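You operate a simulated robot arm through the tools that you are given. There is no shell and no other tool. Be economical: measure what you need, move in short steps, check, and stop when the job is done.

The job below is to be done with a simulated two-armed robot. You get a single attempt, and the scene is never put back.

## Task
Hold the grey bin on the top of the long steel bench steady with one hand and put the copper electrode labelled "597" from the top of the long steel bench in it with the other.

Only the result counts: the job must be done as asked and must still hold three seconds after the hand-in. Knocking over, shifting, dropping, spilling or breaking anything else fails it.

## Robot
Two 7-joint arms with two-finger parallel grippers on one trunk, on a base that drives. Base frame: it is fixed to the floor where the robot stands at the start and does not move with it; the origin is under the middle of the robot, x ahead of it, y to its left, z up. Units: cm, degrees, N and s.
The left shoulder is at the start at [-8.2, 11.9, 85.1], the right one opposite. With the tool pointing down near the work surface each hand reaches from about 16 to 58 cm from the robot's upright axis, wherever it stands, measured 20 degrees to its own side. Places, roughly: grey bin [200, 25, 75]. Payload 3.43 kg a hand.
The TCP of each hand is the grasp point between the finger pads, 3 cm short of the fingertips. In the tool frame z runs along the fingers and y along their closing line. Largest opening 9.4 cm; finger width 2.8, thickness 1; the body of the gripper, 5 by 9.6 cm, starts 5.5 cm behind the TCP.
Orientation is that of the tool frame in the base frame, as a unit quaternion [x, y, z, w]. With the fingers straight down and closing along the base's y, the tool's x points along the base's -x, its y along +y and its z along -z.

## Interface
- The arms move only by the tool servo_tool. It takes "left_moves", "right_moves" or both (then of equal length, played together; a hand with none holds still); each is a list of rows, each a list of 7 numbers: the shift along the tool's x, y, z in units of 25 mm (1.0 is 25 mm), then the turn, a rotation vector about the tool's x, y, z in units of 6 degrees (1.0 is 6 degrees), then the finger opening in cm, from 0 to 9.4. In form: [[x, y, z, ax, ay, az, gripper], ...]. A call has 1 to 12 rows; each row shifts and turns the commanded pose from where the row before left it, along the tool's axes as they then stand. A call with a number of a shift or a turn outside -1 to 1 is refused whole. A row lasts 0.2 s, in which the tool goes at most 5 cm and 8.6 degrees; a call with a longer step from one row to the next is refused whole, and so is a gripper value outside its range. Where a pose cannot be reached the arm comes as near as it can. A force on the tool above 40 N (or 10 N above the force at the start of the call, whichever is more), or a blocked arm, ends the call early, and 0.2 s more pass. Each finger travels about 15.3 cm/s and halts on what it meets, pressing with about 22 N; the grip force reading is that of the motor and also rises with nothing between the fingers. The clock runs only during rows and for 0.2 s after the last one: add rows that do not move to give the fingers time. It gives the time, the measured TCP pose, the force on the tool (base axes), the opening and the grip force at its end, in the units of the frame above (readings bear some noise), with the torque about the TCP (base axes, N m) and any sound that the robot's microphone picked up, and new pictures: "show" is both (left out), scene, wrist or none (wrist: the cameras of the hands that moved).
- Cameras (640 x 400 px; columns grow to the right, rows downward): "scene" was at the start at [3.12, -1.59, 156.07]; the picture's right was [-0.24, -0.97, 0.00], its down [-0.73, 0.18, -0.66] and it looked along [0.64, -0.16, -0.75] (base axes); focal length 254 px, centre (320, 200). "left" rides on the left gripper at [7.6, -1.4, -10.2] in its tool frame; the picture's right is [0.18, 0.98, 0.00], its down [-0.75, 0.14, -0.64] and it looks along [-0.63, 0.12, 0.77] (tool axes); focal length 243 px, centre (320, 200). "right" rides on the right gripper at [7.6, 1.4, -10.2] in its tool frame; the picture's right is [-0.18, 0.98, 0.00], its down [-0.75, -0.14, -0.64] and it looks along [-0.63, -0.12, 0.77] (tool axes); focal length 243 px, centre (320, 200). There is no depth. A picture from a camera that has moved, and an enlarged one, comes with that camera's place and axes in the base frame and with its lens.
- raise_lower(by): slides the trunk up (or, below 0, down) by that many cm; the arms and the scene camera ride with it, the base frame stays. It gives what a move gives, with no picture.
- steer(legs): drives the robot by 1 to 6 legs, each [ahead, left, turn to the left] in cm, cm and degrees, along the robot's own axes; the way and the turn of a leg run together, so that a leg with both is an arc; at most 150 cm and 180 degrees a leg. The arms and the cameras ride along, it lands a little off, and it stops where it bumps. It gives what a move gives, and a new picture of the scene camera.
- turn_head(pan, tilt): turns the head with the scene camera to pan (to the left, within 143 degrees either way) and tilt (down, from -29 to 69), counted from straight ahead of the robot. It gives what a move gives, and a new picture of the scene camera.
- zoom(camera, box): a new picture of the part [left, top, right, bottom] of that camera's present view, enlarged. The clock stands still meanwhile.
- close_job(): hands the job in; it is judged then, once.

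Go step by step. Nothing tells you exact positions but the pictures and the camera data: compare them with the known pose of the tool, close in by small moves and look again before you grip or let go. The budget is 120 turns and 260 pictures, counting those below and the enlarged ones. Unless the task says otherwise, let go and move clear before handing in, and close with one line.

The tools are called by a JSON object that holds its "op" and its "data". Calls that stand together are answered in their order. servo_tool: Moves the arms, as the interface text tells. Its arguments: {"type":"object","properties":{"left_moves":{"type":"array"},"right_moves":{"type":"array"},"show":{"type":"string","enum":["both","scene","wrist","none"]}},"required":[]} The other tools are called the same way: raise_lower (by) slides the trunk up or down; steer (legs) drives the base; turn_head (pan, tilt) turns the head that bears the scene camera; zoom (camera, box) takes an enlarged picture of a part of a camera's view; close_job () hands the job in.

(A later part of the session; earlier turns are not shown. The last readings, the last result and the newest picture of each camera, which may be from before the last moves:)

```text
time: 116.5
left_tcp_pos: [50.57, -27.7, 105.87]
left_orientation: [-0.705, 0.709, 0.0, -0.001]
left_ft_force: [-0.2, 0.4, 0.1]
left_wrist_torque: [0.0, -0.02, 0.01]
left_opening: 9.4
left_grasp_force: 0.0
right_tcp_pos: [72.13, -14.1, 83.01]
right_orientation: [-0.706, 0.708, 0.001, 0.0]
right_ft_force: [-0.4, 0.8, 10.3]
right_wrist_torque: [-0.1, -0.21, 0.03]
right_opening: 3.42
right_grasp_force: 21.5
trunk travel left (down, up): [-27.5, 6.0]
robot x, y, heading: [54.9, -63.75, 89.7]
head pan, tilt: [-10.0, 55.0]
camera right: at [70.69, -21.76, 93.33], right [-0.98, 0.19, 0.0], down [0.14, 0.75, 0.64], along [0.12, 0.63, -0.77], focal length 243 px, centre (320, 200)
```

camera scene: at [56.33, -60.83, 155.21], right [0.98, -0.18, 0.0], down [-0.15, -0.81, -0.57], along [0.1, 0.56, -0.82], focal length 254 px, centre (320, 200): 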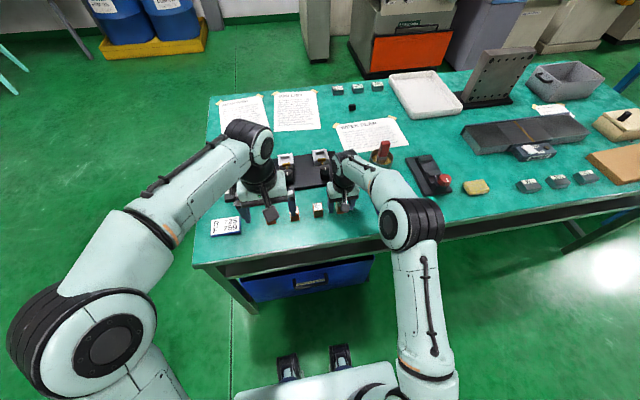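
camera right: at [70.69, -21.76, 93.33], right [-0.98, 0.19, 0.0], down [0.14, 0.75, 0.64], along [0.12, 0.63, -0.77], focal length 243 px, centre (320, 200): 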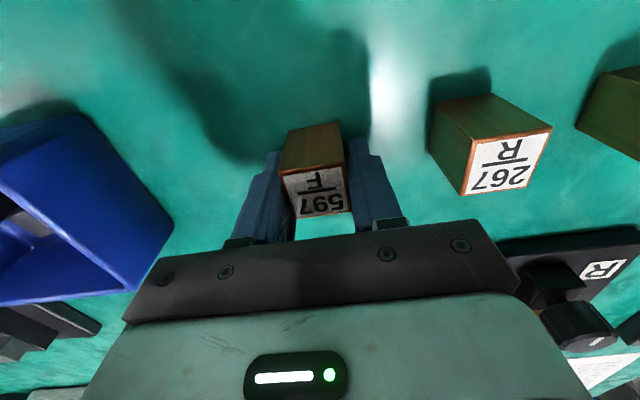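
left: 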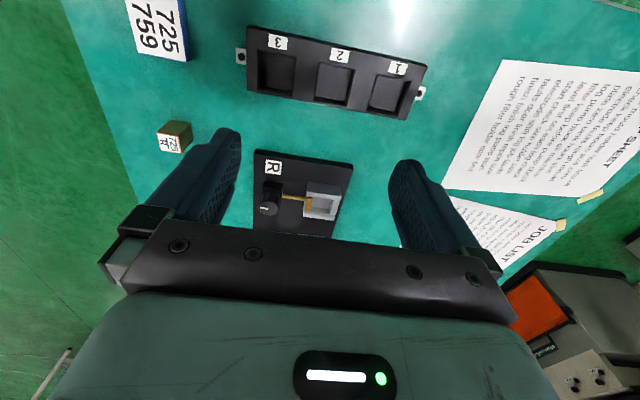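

Gripped (3.4 cm opening, 21 N). I lift slowly straight up.

{"op": "servo_tool", "data": {"right_moves": [[0, 0, -0.2, 0, 0, 0, 1], [0, 0, -0.4, 0, 0, 0, 1], [0, 0, -0.8, 0, 0, 0, 1], [0, 0, -1, 0, 0, 0, 1], [0, 0, -1, 0, 0, 0, 1], [0, 0, -1, 0, 0, 0, 1], [0, 0, -1, 0, 0, 0, 1], [0, 0, -1, 0, 0, 0, 1], [0, 0, -1, 0, 0, 0, 1], [0, 0, -1, 0, 0, 0, 1]], "show": "wrist"}}

```text
time: 118.8
left_tcp_pos: [50.64, -27.75, 105.82]
left_orientation: [-0.705, 0.709, 0.001, -0.001]
left_ft_force: [-0.1, 0.5, 0.7]
left_wrist_torque: [0.01, -0.03, 0.0]
left_opening: 9.4
left_grasp_force: 0.0
right_tcp_pos: [72.09, -14.08, 103.81]
right_orientation: [-0.706, 0.708, 0.0, -0.001]
right_ft_force: [0.4, -0.1, -3.2]
right_wrist_torque: [0.0, 0.01, -0.01]
right_opening: 3.41
right_grasp_force: 21.7
trunk travel left (down, up): [-27.5, 6.0]
robot x, y, heading: [55.29, -63.5, 89.6]
head pan, tilt: [-10.0, 55.0]
camera right: at [70.61, -21.71, 114.21], right [-0.98, 0.19, 0.0], down [0.14, 0.75, 0.64], along [0.12, 0.63, -0.77], focal length 243 px, centre (320, 200)
```

right: 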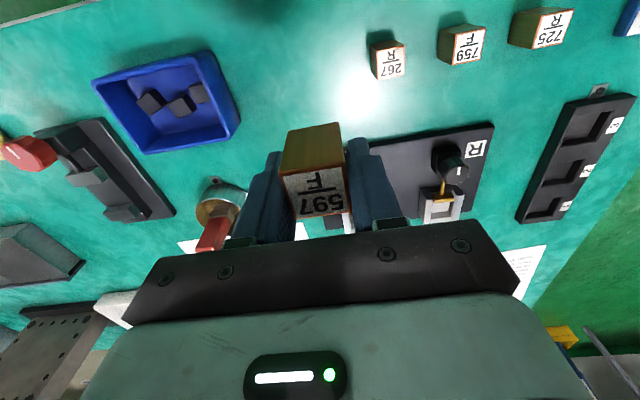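

597 is held (3.2 N weight). I draw the right hand back in and then retrace my way round to the left aisle.

{"op": "servo_tool", "data": {"right_moves": [[0.8, 0, -0.1, 0, 0, 0, 1], [0.8, 0, 0, 0, 0, 0, 1], [0.8, 0, 0, 0, 0, 0, 1], [0.8, 0, 0, 0, 0, 0, 1], [0.8, 0, 0, 0, 0, 0, 1], [0.8, 0, 0, 0, 0, 0, 1], [0.8, 0, 0, 0, 0, 0, 1], [0.8, 0, 0, 0, 0, 0, 1]], "show": "none"}}

{"op": "steer", "data": {"legs": [[-36, 0, 0], [0, -60, 0], [0, 0, -90]]}}

```text
time: 120.5
left_tcp_pos: [50.62, -27.56, 105.64]
left_orientation: [-0.705, 0.709, 0.001, 0.001]
left_ft_force: [0.6, 0.0, 0.3]
left_wrist_torque: [0.0, -0.01, -0.03]
left_opening: 9.41
left_grasp_force: 0.0
right_tcp_pos: [72.07, -30.33, 104.15]
right_orientation: [-0.706, 0.708, 0.0, 0.0]
right_ft_force: [0.2, -0.2, -2.5]
right_wrist_torque: [0.03, 0.01, 0.02]
right_opening: 3.41
right_grasp_force: 22.5
trunk travel left (down, up): [-27.5, 6.0]
robot x, y, heading: [55.44, -63.68, 89.7]
head pan, tilt: [-10.0, 55.0]
```

```text
time: 132.1
left_tcp_pos: [151.26, -95.36, 105.66]
left_orientation: [0.003, 1.0, 0.001, 0.0]
left_ft_force: [0.9, 1.1, -1.0]
left_wrist_torque: [-0.01, 0.0, -0.03]
left_opening: 9.39
left_grasp_force: 0.0
right_tcp_pos: [148.66, -116.78, 104.26]
right_orientation: [0.003, 1.0, 0.0, 0.0]
right_ft_force: [-0.7, -0.1, -3.3]
right_wrist_torque: [0.0, -0.02, -0.02]
right_opening: 3.39
right_grasp_force: 22.3
trunk travel left (down, up): [-27.5, 6.0]
robot x, y, heading: [115.2, -99.67, -0.3]
head pan, tilt: [-10.0, 55.0]
camera scene: at [117.73, -100.81, 155.21], right [-0.18, -0.98, 0.0], down [-0.81, 0.15, -0.57], along [0.56, -0.1, -0.82], focal length 254 px, centre (320, 200)
```

scene: 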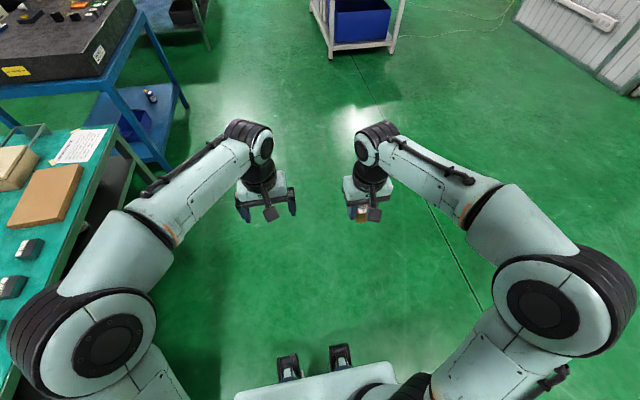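

I'm in the right aisle with the electrode still held. I drive forward to x≈415 and left through the passage.

{"op": "steer", "data": {"legs": [[150, 0, 0.3], [150, 0, 0]]}}

{"op": "turn_head", "data": {"pan": 60, "tilt": 40}}

```text
time: 146.4
left_tcp_pos: [449.41, -96.56, 105.76]
left_orientation: [0.0, 1.0, 0.001, 0.0]
left_ft_force: [-0.4, -0.7, -0.3]
left_wrist_torque: [0.01, -0.04, -0.03]
left_opening: 9.4
left_grasp_force: 0.1
right_tcp_pos: [447.0, -118.13, 104.25]
right_orientation: [0.0, 1.0, 0.0, -0.001]
right_ft_force: [-0.3, -0.8, -2.9]
right_wrist_torque: [0.02, -0.03, 0.0]
right_opening: 3.4
right_grasp_force: 22.3
trunk travel left (down, up): [-27.5, 6.0]
robot x, y, heading: [413.14, -101.45, 0.2]
head pan, tilt: [-10.0, 55.0]
camera scene: at [415.91, -102.28, 155.21], right [-0.17, -0.98, 0.0], down [-0.81, 0.14, -0.57], along [0.56, -0.1, -0.82], focal length 254 px, centre (320, 200)
```

scene: 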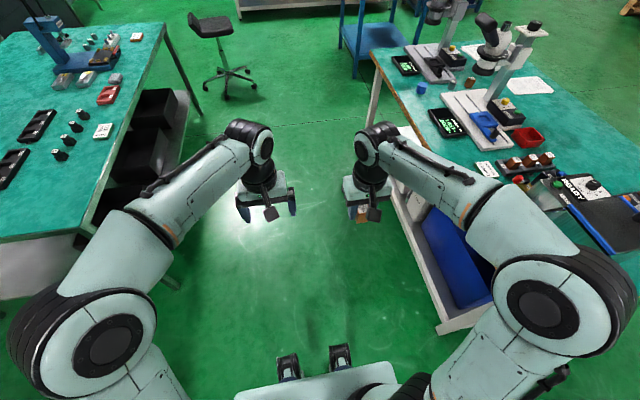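

```text
time: 147.8
left_tcp_pos: [449.36, -96.48, 105.73]
left_orientation: [0.0, 1.0, 0.001, 0.0]
left_ft_force: [0.4, -0.8, 0.0]
left_wrist_torque: [0.0, 0.02, 0.03]
left_opening: 9.41
left_grasp_force: 0.1
right_tcp_pos: [446.77, -118.0, 104.16]
right_orientation: [-0.001, 1.0, 0.0, -0.002]
right_ft_force: [0.0, 0.2, -2.6]
right_wrist_torque: [0.01, -0.05, -0.01]
right_opening: 3.4
right_grasp_force: 21.5
trunk travel left (down, up): [-27.5, 6.0]
robot x, y, heading: [413.12, -101.22, 0.0]
head pan, tilt: [60.0, 40.0]
camera scene: at [413.07, -93.67, 157.28], right [0.87, -0.5, 0.0], down [-0.32, -0.56, -0.77], along [0.38, 0.66, -0.64], focal length 254 px, centre (320, 200)
```

scene: 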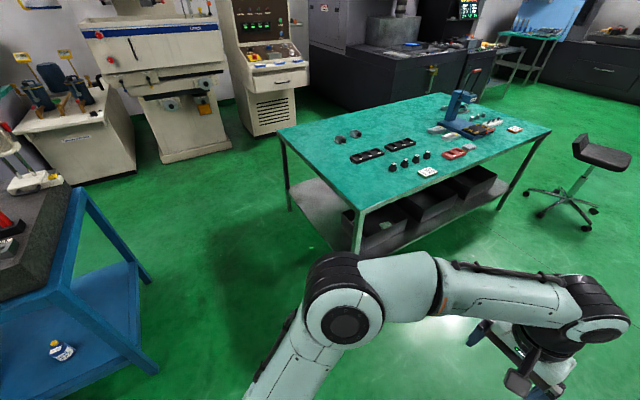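

Clear. I pass left through the gap, then turn to face -y in the left aisle.

{"op": "steer", "data": {"legs": [[0, 120, 0], [0, 96, 0], [0, 0, -90]]}}

```text
time: 170.8
left_tcp_pos: [418.96, 79.09, 105.76]
left_orientation: [0.706, 0.708, 0.001, 0.001]
left_ft_force: [-0.7, -0.3, -0.2]
left_wrist_torque: [0.01, 0.0, 0.02]
left_opening: 9.4
left_grasp_force: 0.1
right_tcp_pos: [397.45, 81.67, 104.17]
right_orientation: [0.706, 0.708, 0.0, -0.001]
right_ft_force: [-0.3, 0.3, -3.2]
right_wrist_torque: [-0.04, 0.0, 0.02]
right_opening: 3.43
right_grasp_force: 22.0
trunk travel left (down, up): [-27.5, 6.0]
robot x, y, heading: [414.02, 115.45, -89.9]
head pan, tilt: [60.0, 40.0]
camera scene: at [421.44, 115.58, 157.28], right [-0.5, -0.87, 0.0], down [-0.56, 0.32, -0.77], along [0.66, -0.38, -0.64], focal length 254 px, centre (320, 200)
```

scene: 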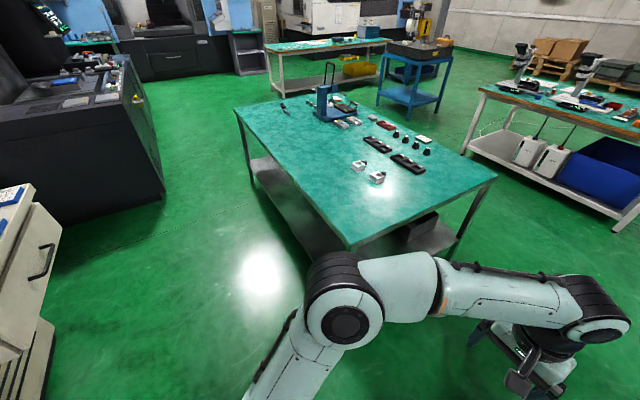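

I go right (towards -x) along the aisle and look at the bin.

{"op": "steer", "data": {"legs": [[0, -130, 0], [0, -78, 0]]}}

{"op": "turn_head", "data": {"pan": 0, "tilt": 45}}

```text
time: 189.3
left_tcp_pos: [211.6, 77.6, 105.78]
left_orientation: [0.701, 0.713, 0.0, 0.001]
left_ft_force: [-0.1, 0.0, -0.1]
left_wrist_torque: [0.0, -0.03, 0.01]
left_opening: 9.39
left_grasp_force: 0.1
right_tcp_pos: [190.0, 79.86, 104.15]
right_orientation: [0.702, 0.713, 0.001, 0.0]
right_ft_force: [0.9, 0.2, -3.6]
right_wrist_torque: [-0.02, 0.02, 0.01]
right_opening: 3.42
right_grasp_force: 22.2
trunk travel left (down, up): [-27.5, 6.0]
robot x, y, heading: [206.54, 113.33, -89.4]
head pan, tilt: [60.0, 40.0]
camera scene: at [213.61, 114.09, 157.28], right [-0.49, -0.87, 0.0], down [-0.56, 0.31, -0.77], along [0.67, -0.37, -0.64], focal length 254 px, centre (320, 200)
```

scene: 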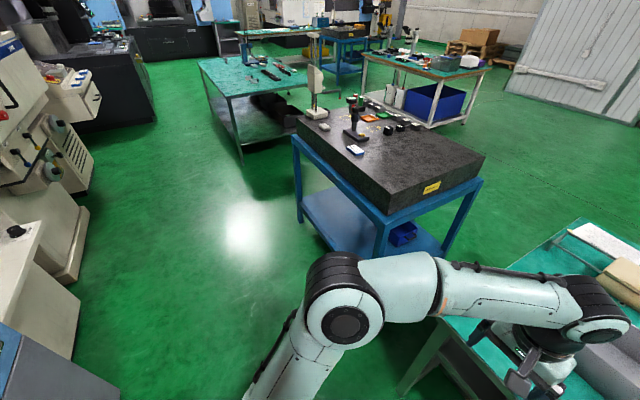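

```text
time: 190.6
left_tcp_pos: [211.61, 77.56, 105.76]
left_orientation: [0.702, 0.712, 0.001, 0.0]
left_ft_force: [-0.3, -0.6, -0.2]
left_wrist_torque: [0.02, -0.01, 0.01]
left_opening: 9.41
left_grasp_force: 0.0
right_tcp_pos: [190.16, 79.77, 104.12]
right_orientation: [0.702, 0.712, 0.0, -0.001]
right_ft_force: [0.1, 0.0, -4.2]
right_wrist_torque: [-0.02, 0.0, 0.02]
right_opening: 3.43
right_grasp_force: 21.9
trunk travel left (down, up): [-27.5, 6.0]
robot x, y, heading: [206.22, 113.84, -89.2]
head pan, tilt: [0.0, 45.0]
camera scene: at [206.32, 110.1, 156.55], right [-1.0, -0.01, 0.0], down [-0.01, 0.71, -0.71], along [0.01, -0.71, -0.71], focal length 254 px, centre (320, 200)
```

scene: 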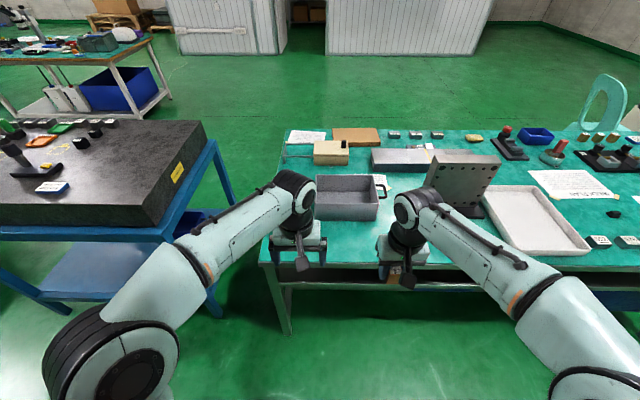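

The bin is at about x 186–208, y 34–46, with its rim near z≈94 and handles at both x-ends. I drive closer and look down at it.

{"op": "steer", "data": {"legs": [[18, 0, -0.8]]}}

{"op": "turn_head", "data": {"pan": 5, "tilt": 60}}

{"op": "zoom", "data": {"camera": "left", "box": [0, 0, 640, 400]}}

{"op": "zoom", "data": {"camera": "right", "box": [0, 0, 640, 400]}}

```text
time: 192.1
left_tcp_pos: [211.19, 59.66, 105.61]
left_orientation: [0.707, 0.707, 0.001, 0.0]
left_ft_force: [-0.8, 0.3, -0.7]
left_wrist_torque: [-0.03, 0.0, -0.01]
left_opening: 9.39
left_grasp_force: 0.1
right_tcp_pos: [189.67, 62.29, 104.19]
right_orientation: [0.707, 0.707, 0.001, 0.0]
right_ft_force: [-0.4, 0.1, -3.6]
right_wrist_torque: [-0.01, 0.01, -0.02]
right_opening: 3.41
right_grasp_force: 22.3
trunk travel left (down, up): [-27.5, 6.0]
robot x, y, heading: [206.58, 95.3, -90.2]
head pan, tilt: [0.0, 45.0]
camera scene: at [206.36, 92.23, 156.54], right [-1.0, 0.0, 0.0], down [0.0, 0.71, -0.71], along [0.0, -0.71, -0.71], focal length 254 px, centre (320, 200)
```

scene: 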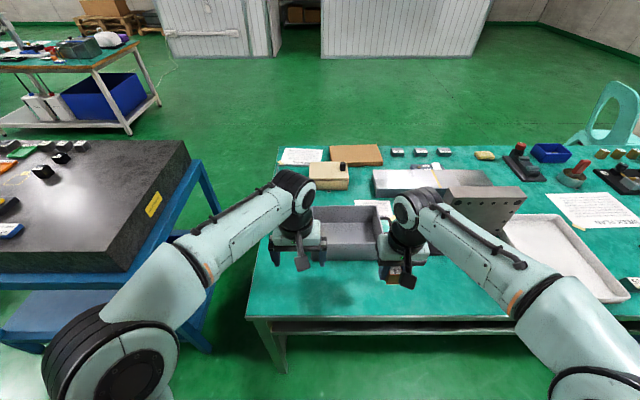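

```text
time: 192.8
left_tcp_pos: [211.23, 59.78, 105.71]
left_orientation: [0.708, 0.707, 0.0, 0.001]
left_ft_force: [0.6, 0.5, 0.9]
left_wrist_torque: [-0.03, -0.01, 0.0]
left_opening: 9.37
left_grasp_force: 0.1
right_tcp_pos: [189.63, 62.21, 104.16]
right_orientation: [0.707, 0.707, 0.001, 0.0]
right_ft_force: [0.4, -0.9, -3.7]
right_wrist_torque: [-0.03, 0.0, 0.0]
right_opening: 3.42
right_grasp_force: 22.5
trunk travel left (down, up): [-27.5, 6.0]
robot x, y, heading: [206.11, 95.67, -90.0]
head pan, tilt: [5.0, 60.0]
camera scene: at [206.94, 93.8, 154.61], right [-1.0, -0.09, 0.0], down [-0.07, 0.86, -0.5], along [0.04, -0.5, -0.87], focal length 254 px, centre (320, 200)
```

scene: 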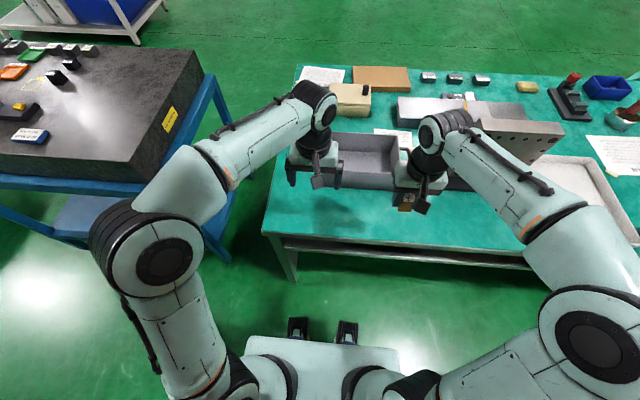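

```text
1.00 times, centred on (320, 200) of left (not enlarged: the box is as wide or as high as the picture)
camera zoom: at [209.67, 67.26, 116.07], right [0.98, 0.18, 0.0], down [0.14, -0.75, 0.64], along [0.12, -0.63, -0.77], focal length 243 px, centre (320, 200)
```

zoom: 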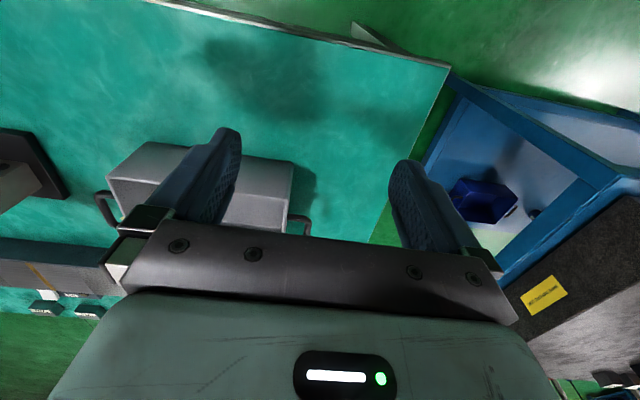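

```text
1.00 times, centred on (320, 200) of right (not enlarged: the box is as wide or as high as the picture)
camera zoom: at [191.08, 69.87, 114.5], right [0.98, -0.18, 0.0], down [-0.14, -0.75, 0.64], along [-0.12, -0.63, -0.77], focal length 243 px, centre (320, 200)
```

zoom: 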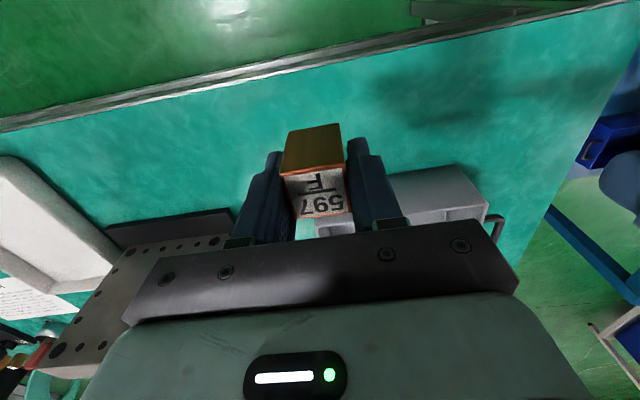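

I enlarge the wrist views to measure the bin's near right corner and rim.

{"op": "zoom", "data": {"camera": "left", "box": [80, 120, 340, 260]}}

{"op": "zoom", "data": {"camera": "right", "box": [360, 140, 540, 250]}}

{"op": "zoom", "data": {"camera": "scene", "box": [280, 110, 440, 220]}}

```text
2.46 times, centred on (210, 190) of left
camera zoom: at [209.67, 67.26, 116.07], right [0.98, 0.18, 0.0], down [0.14, -0.75, 0.64], along [0.12, -0.63, -0.77], focal length 597 px, centre (591, 225)
```

zoom: 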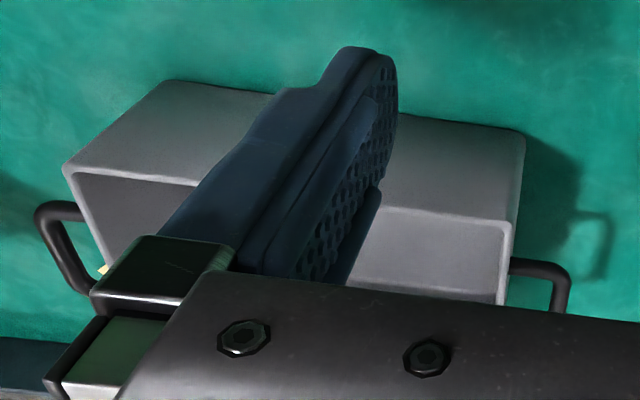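

```text
3.56 times, centred on (450, 195) of right
camera zoom: at [191.08, 69.87, 114.5], right [0.98, -0.18, 0.0], down [-0.14, -0.75, 0.64], along [-0.12, -0.63, -0.77], focal length 863 px, centre (-142, 218)
```

zoom: 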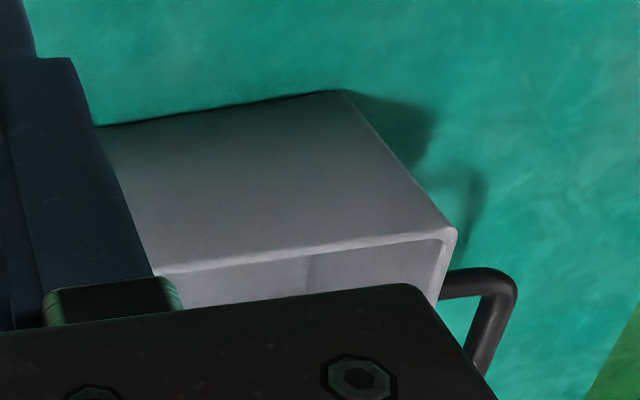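

```text
3.64 times, centred on (360, 165) of scene
camera zoom: at [206.94, 93.8, 154.61], right [-1.0, -0.09, 0.0], down [-0.07, 0.86, -0.5], along [0.04, -0.5, -0.87], focal length 925 px, centre (174, 327)
```

zoom: 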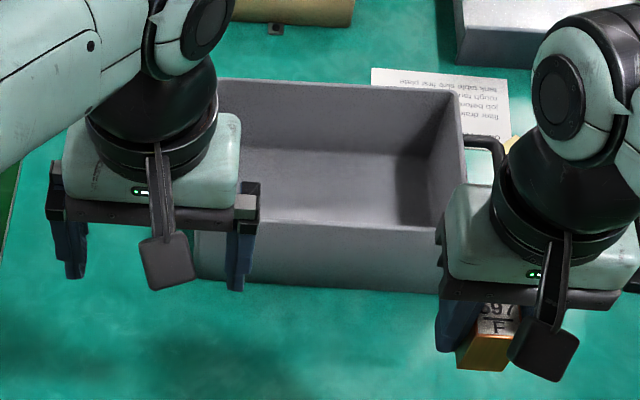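

Measured: bin rim x 185–209.5, y 28–44.2, rim z≈89, walls vertical. I'll pinch the near wall at x≈206 with the left hand (turned 90°) and lower the electrode in at about [193.5, 37]. I drive a little closer first and begin turning the left hand.

{"op": "steer", "data": {"legs": [[8, 0, 0]]}}

{"op": "servo_tool", "data": {"left_moves": [[0, 0, 0, 0, 0, 1, 9.4], [0, 0, 0, 0, 0, 1, 9.4], [0, 0, 0, 0, 0, 1, 9.4], [0, 0, 0, 0, 0, 1, 9.4], [0, 0, 0, 0, 0, 1, 9.4], [0, 0, 0, 0, 0, 1, 9.4], [0, 0, 0, 0, 0, 1, 9.4], [0, 0, 0, 0, 0, 1, 9.4]], "show": "scene"}}

```text
time: 193.9
left_tcp_pos: [211.21, 51.62, 105.76]
left_orientation: [0.707, 0.707, 0.001, 0.0]
left_ft_force: [-0.5, -0.2, 1.0]
left_wrist_torque: [0.01, 0.03, 0.01]
left_opening: 9.41
left_grasp_force: 0.1
right_tcp_pos: [189.68, 54.32, 104.18]
right_orientation: [0.707, 0.707, 0.0, 0.0]
right_ft_force: [0.2, -1.2, -3.4]
right_wrist_torque: [0.0, 0.02, 0.03]
right_opening: 3.41
right_grasp_force: 21.8
trunk travel left (down, up): [-27.5, 6.0]
robot x, y, heading: [206.49, 87.73, -90.2]
head pan, tilt: [5.0, 60.0]
camera scene: at [206.94, 85.72, 154.6], right [-1.0, -0.09, 0.0], down [-0.07, 0.86, -0.5], along [0.04, -0.5, -0.87], focal length 254 px, centre (320, 200)
```

scene: 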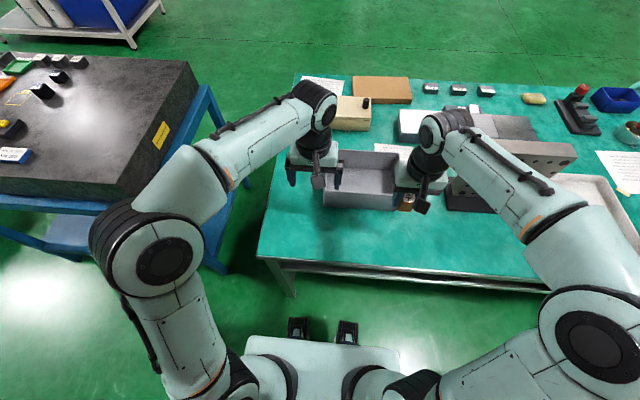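

```text
time: 195.7
left_tcp_pos: [211.15, 51.72, 105.74]
left_orientation: [0.934, 0.356, -0.001, 0.001]
left_ft_force: [-0.1, 0.0, 0.4]
left_wrist_torque: [0.01, 0.01, 0.04]
left_opening: 9.43
left_grasp_force: 0.1
right_tcp_pos: [189.73, 54.25, 104.12]
right_orientation: [0.708, 0.707, 0.001, 0.0]
right_ft_force: [0.5, -0.1, -3.1]
right_wrist_torque: [-0.05, 0.01, -0.02]
right_opening: 3.38
right_grasp_force: 22.0
trunk travel left (down, up): [-27.5, 6.0]
robot x, y, heading: [206.8, 87.74, -90.4]
head pan, tilt: [5.0, 60.0]
camera scene: at [206.93, 85.79, 154.6], right [-1.0, -0.09, 0.0], down [-0.07, 0.86, -0.5], along [0.04, -0.5, -0.87], focal length 254 px, centre (320, 200)
```

scene: 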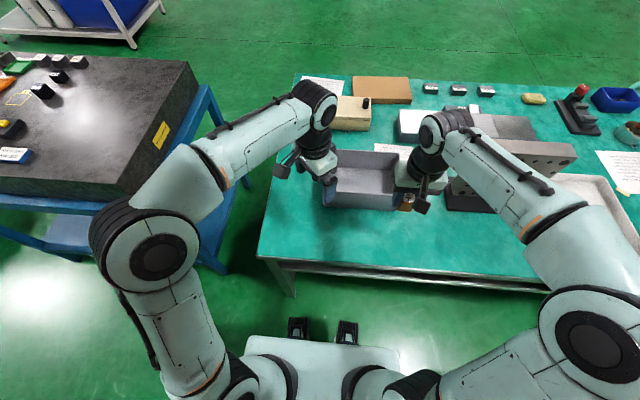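

The turn works; I finish it.

{"op": "servo_tool", "data": {"left_moves": [[0, 0, 0, 0, 0, 1, 9.4], [0, 0, 0, 0, 0, 1, 9.4], [0, 0, 0, 0, 0, 1, 9.4], [0, 0, 0, 0, 0, 1, 9.4], [0, 0, 0, 0, 0, 1, 9.4], [0, 0, 0, 0, 0, 1, 9.4], [0, 0, 0, 0, 0, 0.95, 9.4]], "show": "both"}}

```text
time: 197.3
left_tcp_pos: [211.21, 51.7, 105.83]
left_orientation: [1.0, 0.001, 0.001, 0.0]
left_ft_force: [0.8, -0.1, -0.5]
left_wrist_torque: [-0.01, -0.04, 0.0]
left_opening: 9.4
left_grasp_force: 0.1
right_tcp_pos: [189.65, 54.42, 104.17]
right_orientation: [0.707, 0.708, 0.001, -0.001]
right_ft_force: [-0.2, -0.2, -3.8]
right_wrist_torque: [-0.03, 0.01, 0.01]
right_opening: 3.43
right_grasp_force: 22.5
trunk travel left (down, up): [-27.5, 6.0]
robot x, y, heading: [206.36, 87.27, -90.5]
head pan, tilt: [5.0, 60.0]
camera scene: at [206.94, 85.79, 154.6], right [-1.0, -0.09, 0.0], down [-0.07, 0.86, -0.5], along [0.04, -0.5, -0.87], focal length 254 px, centre (320, 200)
camera left: at [218.71, 53.07, 116.08], right [0.19, -0.98, 0.0], down [-0.75, -0.14, 0.64], along [-0.63, -0.12, -0.77], focal length 243 px, centre (320, 200)
```

scene: 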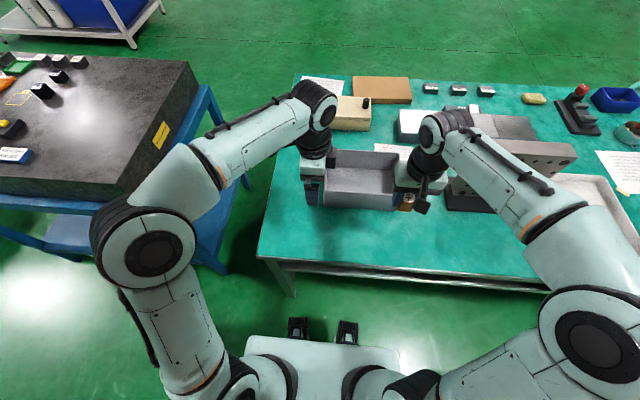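
left: 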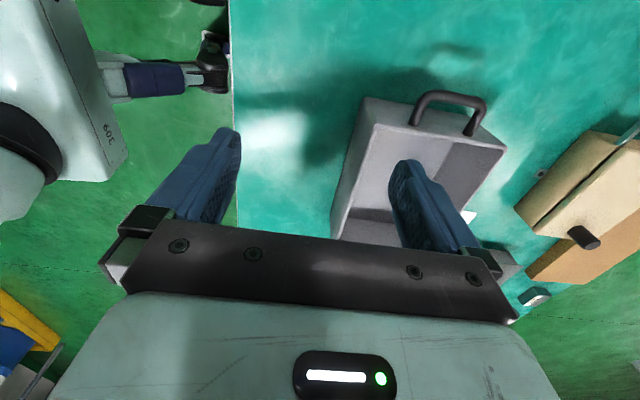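

I bring the left hand above the near wall of the bin with a 6 cm opening.

{"op": "servo_tool", "data": {"left_moves": [[-0.456, 0.584, 0.864, 0, 0, 0, 6], [-0.456, 0.584, 0.864, 0, 0, 0, 6], [-0.456, 0.584, 0.864, 0, 0, 0, 6], [-0.456, 0.584, 0.864, 0, 0, 0, 6], [-0.456, 0.584, 0.864, 0, 0, 0, 6], [0, 0, 0, 0, 0, 0, 6]], "show": "both"}}

{"op": "zoom", "data": {"camera": "scene", "box": [280, 120, 440, 220]}}

```text
time: 198.7
left_tcp_pos: [205.4, 44.45, 95.03]
left_orientation: [1.0, 0.001, 0.001, 0.001]
left_ft_force: [0.4, 0.7, 0.5]
left_wrist_torque: [0.01, 0.01, -0.01]
left_opening: 6.01
left_grasp_force: 0.1
right_tcp_pos: [189.66, 54.27, 104.22]
right_orientation: [0.707, 0.707, 0.001, -0.001]
right_ft_force: [0.2, 0.2, -3.1]
right_wrist_torque: [-0.02, -0.02, 0.03]
right_opening: 3.43
right_grasp_force: 22.5
trunk travel left (down, up): [-27.5, 6.0]
robot x, y, heading: [206.29, 87.81, -90.1]
head pan, tilt: [5.0, 60.0]
camera scene: at [206.96, 85.83, 154.6], right [-1.0, -0.09, 0.0], down [-0.07, 0.86, -0.5], along [0.04, -0.5, -0.87], focal length 254 px, centre (320, 200)
camera left: at [212.96, 45.83, 105.29], right [0.19, -0.98, 0.0], down [-0.75, -0.14, 0.64], along [-0.63, -0.12, -0.77], focal length 243 px, centre (320, 200)
```

scene: 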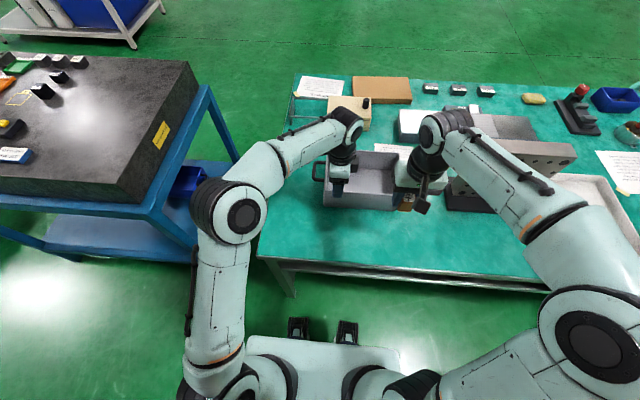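
left: 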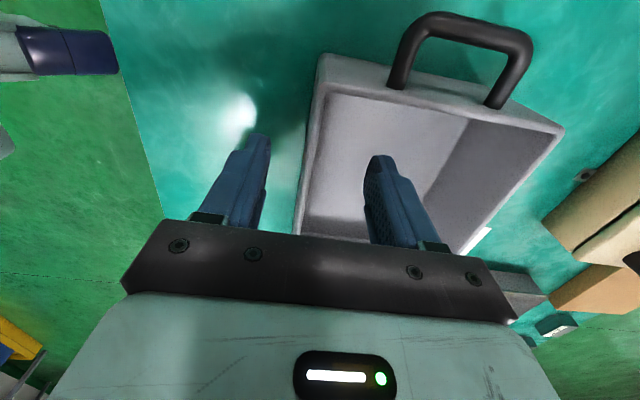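

```text
4.00 times, centred on (360, 170) of scene
camera zoom: at [206.96, 85.83, 154.6], right [-1.0, -0.09, 0.0], down [-0.07, 0.86, -0.5], along [0.04, -0.5, -0.87], focal length 1017 px, centre (160, 320)
```

zoom: 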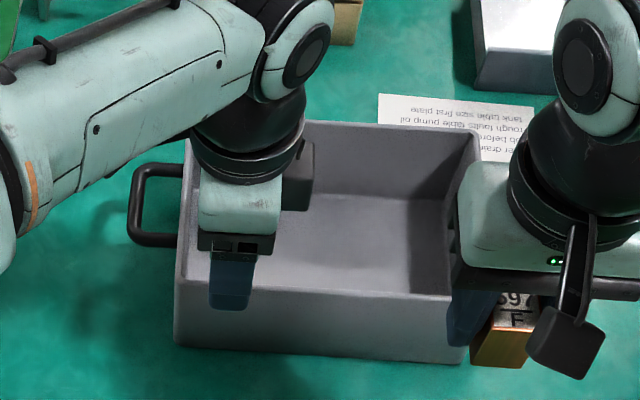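

The near wall (y≈44.7) lies between the fingers. I lower and pinch it.

{"op": "servo_tool", "data": {"left_moves": [[0, -0.1, 0.7, 0, 0, 0, 6], [0, 0, 0.7, 0, 0, 0, 6], [0, 0, 0.7, 0, 0, 0, 6], [0, 0, 0.7, 0, 0, 0, 6], [0, 0, 0, 0, 0, 0, 6], [0, 0, 0, 0, 0, 0, 4], [0, 0, 0, 0, 0, 0, 2], [0, 0, 0, 0, 0, 0, 0.5], [0, 0, 0, 0, 0, 0, 0], [0, 0, 0, 0, 0, 0, 0]], "show": "both"}}

```text
time: 200.9
left_tcp_pos: [205.49, 44.7, 88.0]
left_orientation: [1.0, 0.002, 0.001, 0.0]
left_ft_force: [0.0, 2.1, -0.2]
left_wrist_torque: [0.01, -0.25, 0.03]
left_opening: 1.01
left_grasp_force: 22.5
right_tcp_pos: [189.71, 54.3, 104.13]
right_orientation: [0.707, 0.707, 0.001, 0.0]
right_ft_force: [0.5, 1.1, -3.1]
right_wrist_torque: [-0.03, -0.03, -0.01]
right_opening: 3.4
right_grasp_force: 21.8
trunk travel left (down, up): [-27.5, 6.0]
robot x, y, heading: [206.35, 87.99, -90.1]
head pan, tilt: [5.0, 60.0]
camera scene: at [206.94, 85.82, 154.6], right [-1.0, -0.09, 0.0], down [-0.07, 0.86, -0.5], along [0.04, -0.5, -0.87], focal length 254 px, centre (320, 200)
camera left: at [213.04, 46.07, 98.32], right [0.19, -0.98, 0.0], down [-0.75, -0.14, 0.64], along [-0.63, -0.12, -0.77], focal length 243 px, centre (320, 200)
```

scene: 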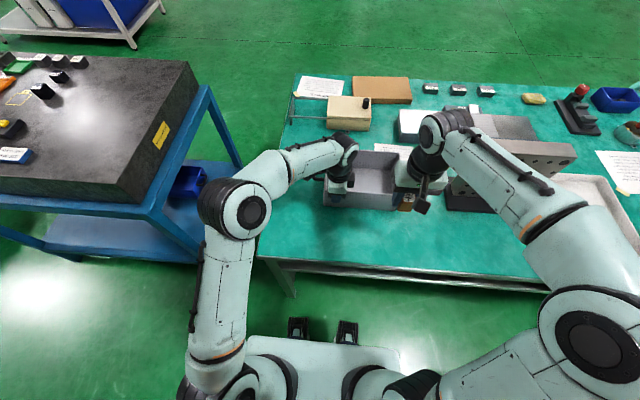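
left: 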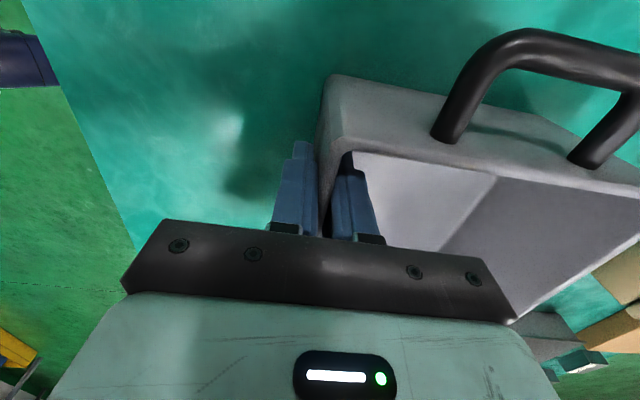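

The left hand holds the bin wall (1.0 cm, 22 N). I bring the right hand with 597 over the bin's left half, clear of the left wrist.

{"op": "servo_tool", "data": {"right_moves": [[-0.865, 0.115, 0, 0, 0, 0, 1], [-0.865, 0.115, 0, 0, 0, 0, 1], [-0.865, 0.115, 0, 0, 0, 0, 1], [-0.865, 0.115, 0, 0, 0, 0, 1], [-0.865, 0.115, 0, 0, 0, 0, 1], [-0.865, 0.115, 0, 0, 0, 0, 1], [-0.865, 0.115, 0, 0, 0, 0, 1], [-0.865, 0.115, 0, 0, 0, 0, 1], [0, 0, 0, 0, 0, 0, 1]], "left_moves": [[0, 0, 0, 0, 0, 0, 0], [0, 0, 0, 0, 0, 0, 0], [0, 0, 0, 0, 0, 0, 0], [0, 0, 0, 0, 0, 0, 0], [0, 0, 0, 0, 0, 0, 0], [0, 0, 0, 0, 0, 0, 0], [0, 0, 0, 0, 0, 0, 0], [0, 0, 0, 0, 0, 0, 0], [0, 0, 0, 0, 0, 0, 0]], "show": "both"}}

{"op": "zoom", "data": {"camera": "scene", "box": [280, 110, 440, 220]}}

```text
time: 202.9
left_tcp_pos: [205.55, 44.66, 87.91]
left_orientation: [1.0, 0.003, 0.0, 0.001]
left_ft_force: [-1.0, -0.3, 0.0]
left_wrist_torque: [0.03, -0.1, 0.1]
left_opening: 1.04
left_grasp_force: 22.7
right_tcp_pos: [191.91, 36.88, 104.03]
right_orientation: [0.706, 0.708, 0.001, -0.001]
right_ft_force: [0.0, 0.3, -4.2]
right_wrist_torque: [-0.01, -0.01, -0.02]
right_opening: 3.39
right_grasp_force: 22.2
trunk travel left (down, up): [-27.5, 6.0]
robot x, y, heading: [206.35, 87.9, -90.0]
head pan, tilt: [5.0, 60.0]
camera scene: at [206.92, 85.77, 154.6], right [-1.0, -0.09, 0.0], down [-0.07, 0.86, -0.5], along [0.04, -0.5, -0.87], focal length 254 px, centre (320, 200)
camera right: at [193.29, 44.51, 114.39], right [0.98, -0.18, 0.0], down [-0.14, -0.76, 0.64], along [-0.12, -0.63, -0.77], focal length 243 px, centre (320, 200)
camera left: at [213.02, 46.02, 98.31], right [0.19, -0.98, 0.0], down [-0.75, -0.14, 0.64], along [-0.63, -0.12, -0.77], focal length 243 px, centre (320, 200)
```

scene: 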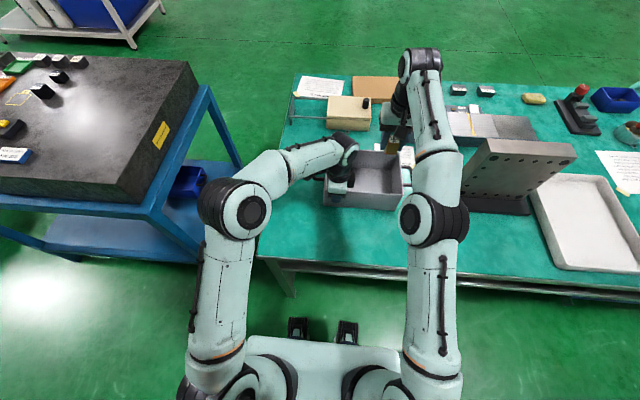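
right: 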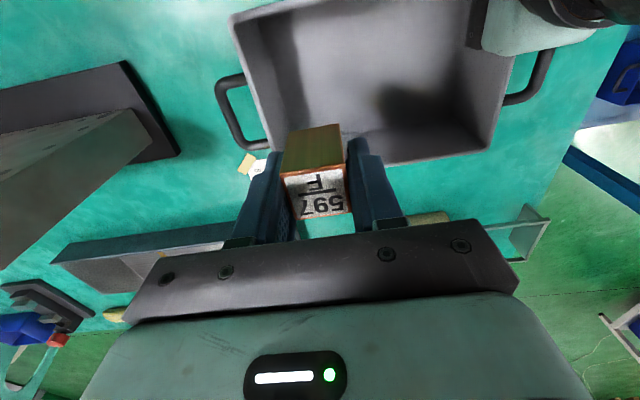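
left: 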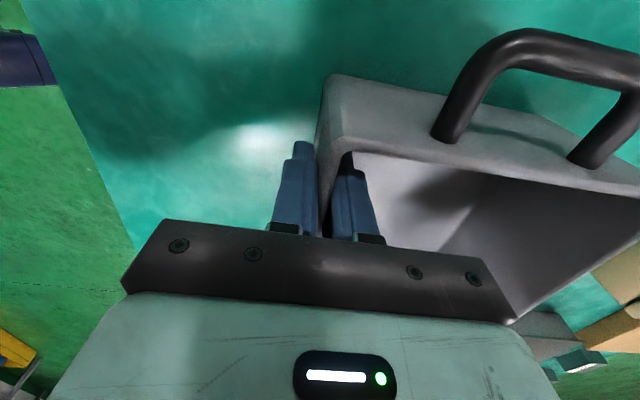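

```text
3.64 times, centred on (360, 165) of scene
camera zoom: at [206.92, 85.77, 154.6], right [-1.0, -0.09, 0.0], down [-0.07, 0.86, -0.5], along [0.04, -0.5, -0.87], focal length 925 px, centre (174, 327)
```

zoom: 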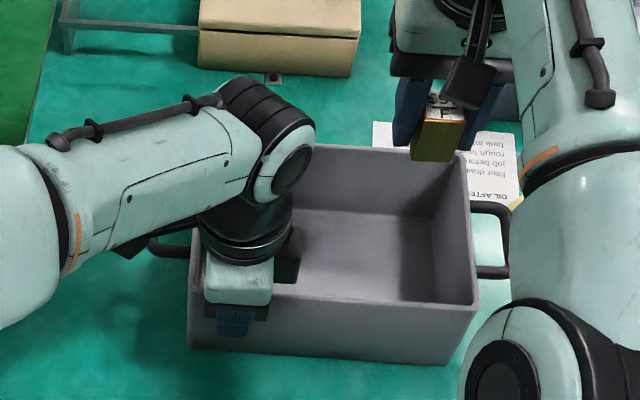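

The electrode is over the bin's interior, centred in y with clearance to the walls. I lower it most of the way.

{"op": "servo_tool", "data": {"right_moves": [[0, 0, 0.75, 0, 0, 0, 1], [0, 0, 0.75, 0, 0, 0, 1], [0, 0, 0.75, 0, 0, 0, 1], [0, 0, 0.75, 0, 0, 0, 1], [0, 0, 0.75, 0, 0, 0, 1], [0, 0, 0.75, 0, 0, 0, 1], [0, 0, 0.75, 0, 0, 0, 1], [0, 0, 0.75, 0, 0, 0, 1], [0, 0, 0.75, 0, 0, 0, 1], [0, 0, 0.5, 0, 0, 0, 1], [0, 0, 0, 0, 0, 0, 1]], "left_moves": [[0, 0, 0, 0, 0, 0, 0], [0, 0, 0, 0, 0, 0, 0], [0, 0, 0, 0, 0, 0, 0], [0, 0, 0, 0, 0, 0, 0], [0, 0, 0, 0, 0, 0, 0], [0, 0, 0, 0, 0, 0, 0], [0, 0, 0, 0, 0, 0, 0], [0, 0, 0, 0, 0, 0, 0], [0, 0, 0, 0, 0, 0, 0], [0, 0, 0, 0, 0, 0, 0], [0, 0, 0, 0, 0, 0, 0]], "show": "both"}}

```text
time: 205.3
left_tcp_pos: [205.54, 44.71, 88.0]
left_orientation: [1.0, 0.002, 0.0, 0.0]
left_ft_force: [-2.1, -1.1, 0.2]
left_wrist_torque: [0.05, 0.35, 0.09]
left_opening: 1.07
left_grasp_force: 21.5
right_tcp_pos: [191.95, 36.97, 85.86]
right_orientation: [0.707, 0.707, 0.0, 0.0]
right_ft_force: [0.1, -0.8, -2.8]
right_wrist_torque: [0.02, -0.02, 0.0]
right_opening: 3.4
right_grasp_force: 22.4
trunk travel left (down, up): [-27.5, 6.0]
robot x, y, heading: [206.5, 87.43, -89.9]
head pan, tilt: [5.0, 60.0]
camera scene: at [206.92, 85.75, 154.6], right [-1.0, -0.09, 0.0], down [-0.07, 0.86, -0.5], along [0.04, -0.5, -0.87], focal length 254 px, centre (320, 200)
camera right: at [193.37, 44.62, 96.21], right [0.98, -0.18, 0.0], down [-0.14, -0.75, 0.64], along [-0.12, -0.63, -0.77], focal length 243 px, centre (320, 200)
camera left: at [213.03, 46.02, 98.32], right [0.19, -0.98, 0.0], down [-0.75, -0.14, 0.64], along [-0.63, -0.12, -0.77], focal length 243 px, centre (320, 200)
```

scene: 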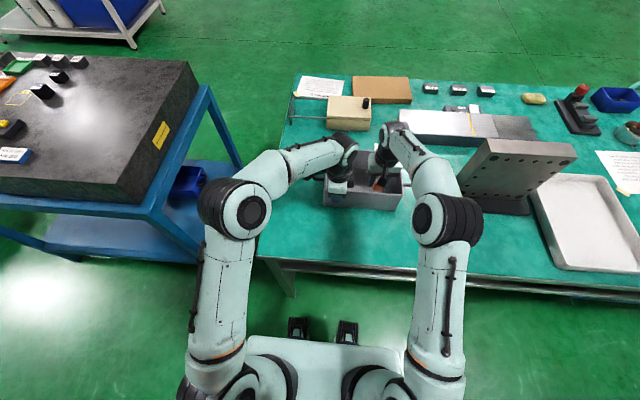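
right: 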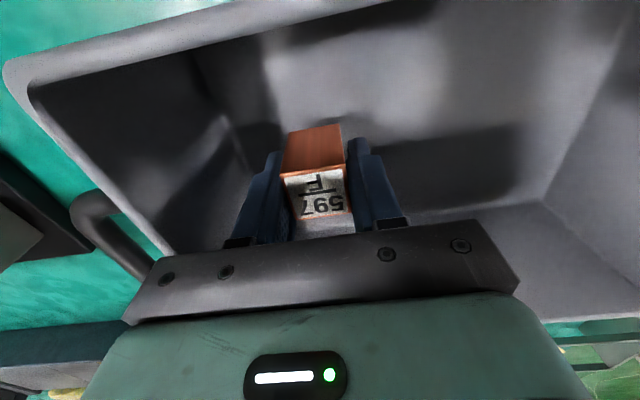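
left: 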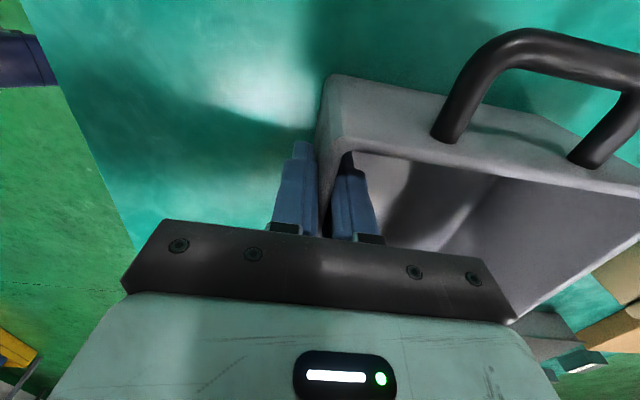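

The electrode is inside the bin, about 1–2 cm above the floor. I ease it down to contact.

{"op": "servo_tool", "data": {"right_moves": [[0, 0, 0.12, 0, 0, 0, 1], [0, 0, 0.12, 0, 0, 0, 1], [0, 0, 0.12, 0, 0, 0, 1], [0, 0, 0.12, 0, 0, 0, 1], [0, 0, 0, 0, 0, 0, 1]], "left_moves": [[0, 0, 0, 0, 0, 0, 0], [0, 0, 0, 0, 0, 0, 0], [0, 0, 0, 0, 0, 0, 0], [0, 0, 0, 0, 0, 0, 0], [0, 0, 0, 0, 0, 0, 0]], "show": "none"}}

```text
time: 206.5
left_tcp_pos: [205.63, 44.63, 87.97]
left_orientation: [1.0, 0.001, 0.001, 0.001]
left_ft_force: [-1.0, -1.5, 0.0]
left_wrist_torque: [0.03, 0.24, 0.06]
left_opening: 1.05
left_grasp_force: 21.6
right_tcp_pos: [191.98, 36.97, 84.81]
right_orientation: [0.708, 0.707, 0.001, 0.0]
right_ft_force: [0.1, 0.6, -3.5]
right_wrist_torque: [0.03, -0.02, 0.01]
right_opening: 3.4
right_grasp_force: 22.3
trunk travel left (down, up): [-27.5, 6.0]
robot x, y, heading: [206.62, 87.89, -89.9]
head pan, tilt: [5.0, 60.0]
```

{"op": "servo_tool", "data": {"right_moves": [[0, 0, 0.1, 0, 0, 0, 1], [0, 0, 0.1, 0, 0, 0, 1], [0, 0, 0, 0, 0, 0, 1]], "left_moves": [[0, 0, 0, 0, 0, 0, 0], [0, 0, 0, 0, 0, 0, 0], [0, 0, 0, 0, 0, 0, 0]], "show": "wrist"}}

```text
time: 207.3
left_tcp_pos: [205.57, 44.51, 87.83]
left_orientation: [1.0, 0.002, 0.0, -0.001]
left_ft_force: [-1.4, -1.4, 0.1]
left_wrist_torque: [0.04, 0.11, 0.08]
left_opening: 1.04
left_grasp_force: 22.0
right_tcp_pos: [192.06, 36.98, 84.23]
right_orientation: [0.707, 0.707, 0.001, 0.0]
right_ft_force: [0.7, 0.6, -2.9]
right_wrist_torque: [-0.01, 0.0, 0.0]
right_opening: 3.39
right_grasp_force: 22.0
trunk travel left (down, up): [-27.5, 6.0]
robot x, y, heading: [206.6, 87.67, -90.2]
head pan, tilt: [5.0, 60.0]
camera right: at [193.39, 44.61, 94.58], right [0.98, -0.18, 0.0], down [-0.14, -0.75, 0.64], along [-0.12, -0.63, -0.77], focal length 243 px, centre (320, 200)
camera left: at [213.03, 46.02, 98.32], right [0.19, -0.98, 0.0], down [-0.75, -0.14, 0.64], along [-0.63, -0.12, -0.77], focal length 243 px, centre (320, 200)
```

right: 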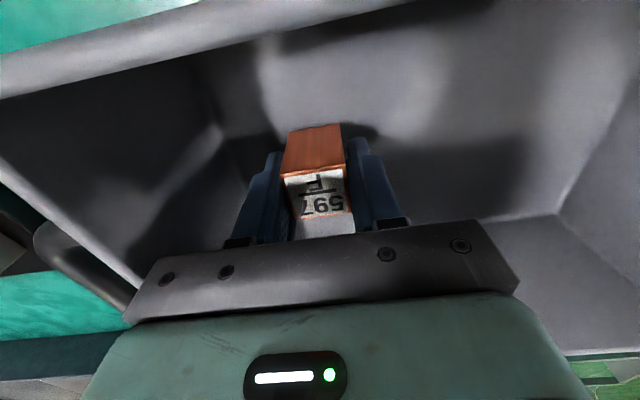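
left: 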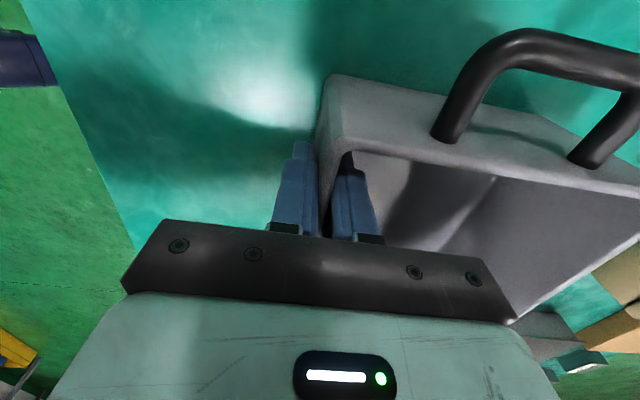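

No contact yet; I go down a little more.

{"op": "servo_tool", "data": {"right_moves": [[0, 0, 0.08, 0, 0, 0, 1], [0, 0, 0.08, 0, 0, 0, 1], [0, 0, 0.08, 0, 0, 0, 1], [0, 0, 0, 0, 0, 0, 1]], "left_moves": [[0, 0, 0, 0, 0, 0, 0], [0, 0, 0, 0, 0, 0, 0], [0, 0, 0, 0, 0, 0, 0], [0, 0, 0, 0, 0, 0, 0]], "show": "none"}}

```text
time: 208.3
left_tcp_pos: [205.49, 44.61, 87.94]
left_orientation: [1.0, 0.002, 0.001, 0.0]
left_ft_force: [-2.4, -3.0, 0.1]
left_wrist_torque: [0.11, -0.13, 0.07]
left_opening: 1.03
left_grasp_force: 22.3
right_tcp_pos: [192.08, 37.03, 83.68]
right_orientation: [0.707, 0.707, 0.002, 0.0]
right_ft_force: [0.1, 1.0, 1.2]
right_wrist_torque: [-0.01, 0.02, -0.03]
right_opening: 3.43
right_grasp_force: 22.0
trunk travel left (down, up): [-27.5, 6.0]
robot x, y, heading: [206.49, 88.03, -89.9]
head pan, tilt: [5.0, 60.0]
```

The downward force has gone: the electrode rests on the bin floor. I open the right hand to 5.4 cm while the left keeps holding, then rise.

{"op": "servo_tool", "data": {"right_moves": [[0, 0, 0, 0, 0, 0, 4], [0, 0, 0, 0, 0, 0, 5], [0, 0, 0, 0, 0, 0, 5.4], [0, 0, -0.3, 0, 0, 0, 5.4], [0, 0, -0.6, 0, 0, 0, 5.4], [0, 0, -1, 0, 0, 0, 5.4], [0, 0, -1, 0, 0, 0, 5.4], [0, 0, -1, 0, 0, 0, 5.4], [0, 0, -1, 0, 0, 0, 5.4], [0, 0, -1, 0, 0, 0, 5.4], [0, 0, -1, 0, 0, 0, 5.4], [0, 0, -1, 0, 0, 0, 5.4]], "left_moves": [[0, 0, 0, 0, 0, 0, 0], [0, 0, 0, 0, 0, 0, 0], [0, 0, 0, 0, 0, 0, 0], [0, 0, 0, 0, 0, 0, 0], [0, 0, 0, 0, 0, 0, 0], [0, 0, 0, 0, 0, 0, 0], [0, 0, 0, 0, 0, 0, 0], [0, 0, 0, 0, 0, 0, 0], [0, 0, 0, 0, 0, 0, 0], [0, 0, 0, 0, 0, 0, 0], [0, 0, 0, 0, 0, 0, 0], [0, 0, 0, 0, 0, 0, 0]], "show": "both"}}

```text
time: 210.9
left_tcp_pos: [205.57, 44.67, 87.89]
left_orientation: [1.0, 0.002, 0.001, -0.001]
left_ft_force: [-1.6, -2.1, 0.3]
left_wrist_torque: [0.03, -0.03, 0.04]
left_opening: 1.05
left_grasp_force: 21.8
right_tcp_pos: [192.0, 36.95, 103.38]
right_orientation: [0.707, 0.707, 0.002, 0.0]
right_ft_force: [0.5, 0.7, 0.0]
right_wrist_torque: [0.01, 0.02, -0.02]
right_opening: 5.4
right_grasp_force: 0.1
trunk travel left (down, up): [-27.5, 6.0]
robot x, y, heading: [206.55, 87.62, -90.2]
head pan, tilt: [5.0, 60.0]
camera scene: at [206.93, 85.76, 154.6], right [-1.0, -0.09, 0.0], down [-0.07, 0.86, -0.5], along [0.04, -0.5, -0.87], focal length 254 px, centre (320, 200)
camera right: at [193.41, 44.57, 113.71], right [0.98, -0.18, 0.0], down [-0.14, -0.75, 0.64], along [-0.12, -0.63, -0.77], focal length 243 px, centre (320, 200)
camera left: at [213.03, 46.02, 98.32], right [0.19, -0.98, 0.0], down [-0.75, -0.14, 0.64], along [-0.63, -0.12, -0.77], focal length 243 px, centre (320, 200)
```

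scene: 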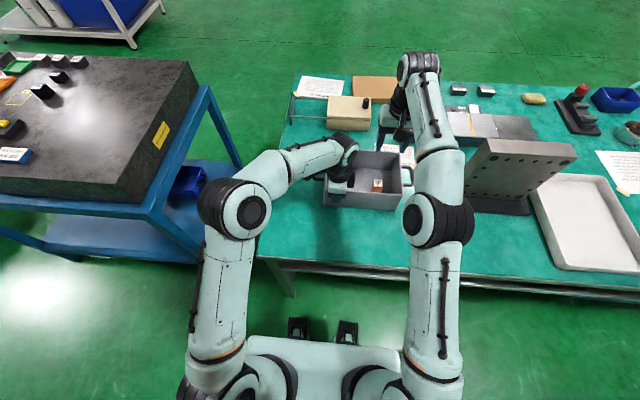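
right: 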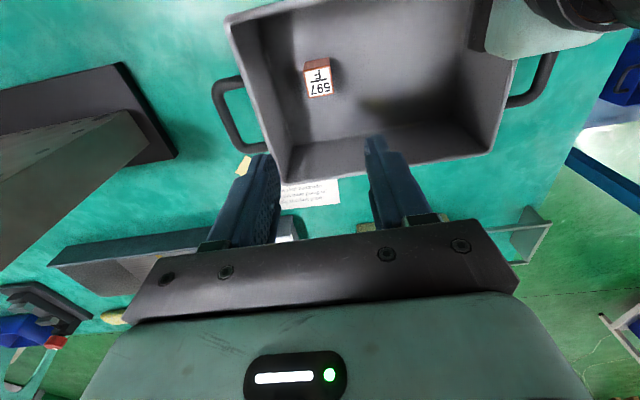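
left: 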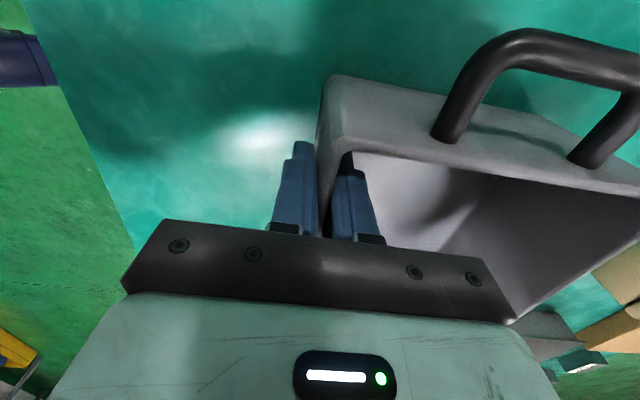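

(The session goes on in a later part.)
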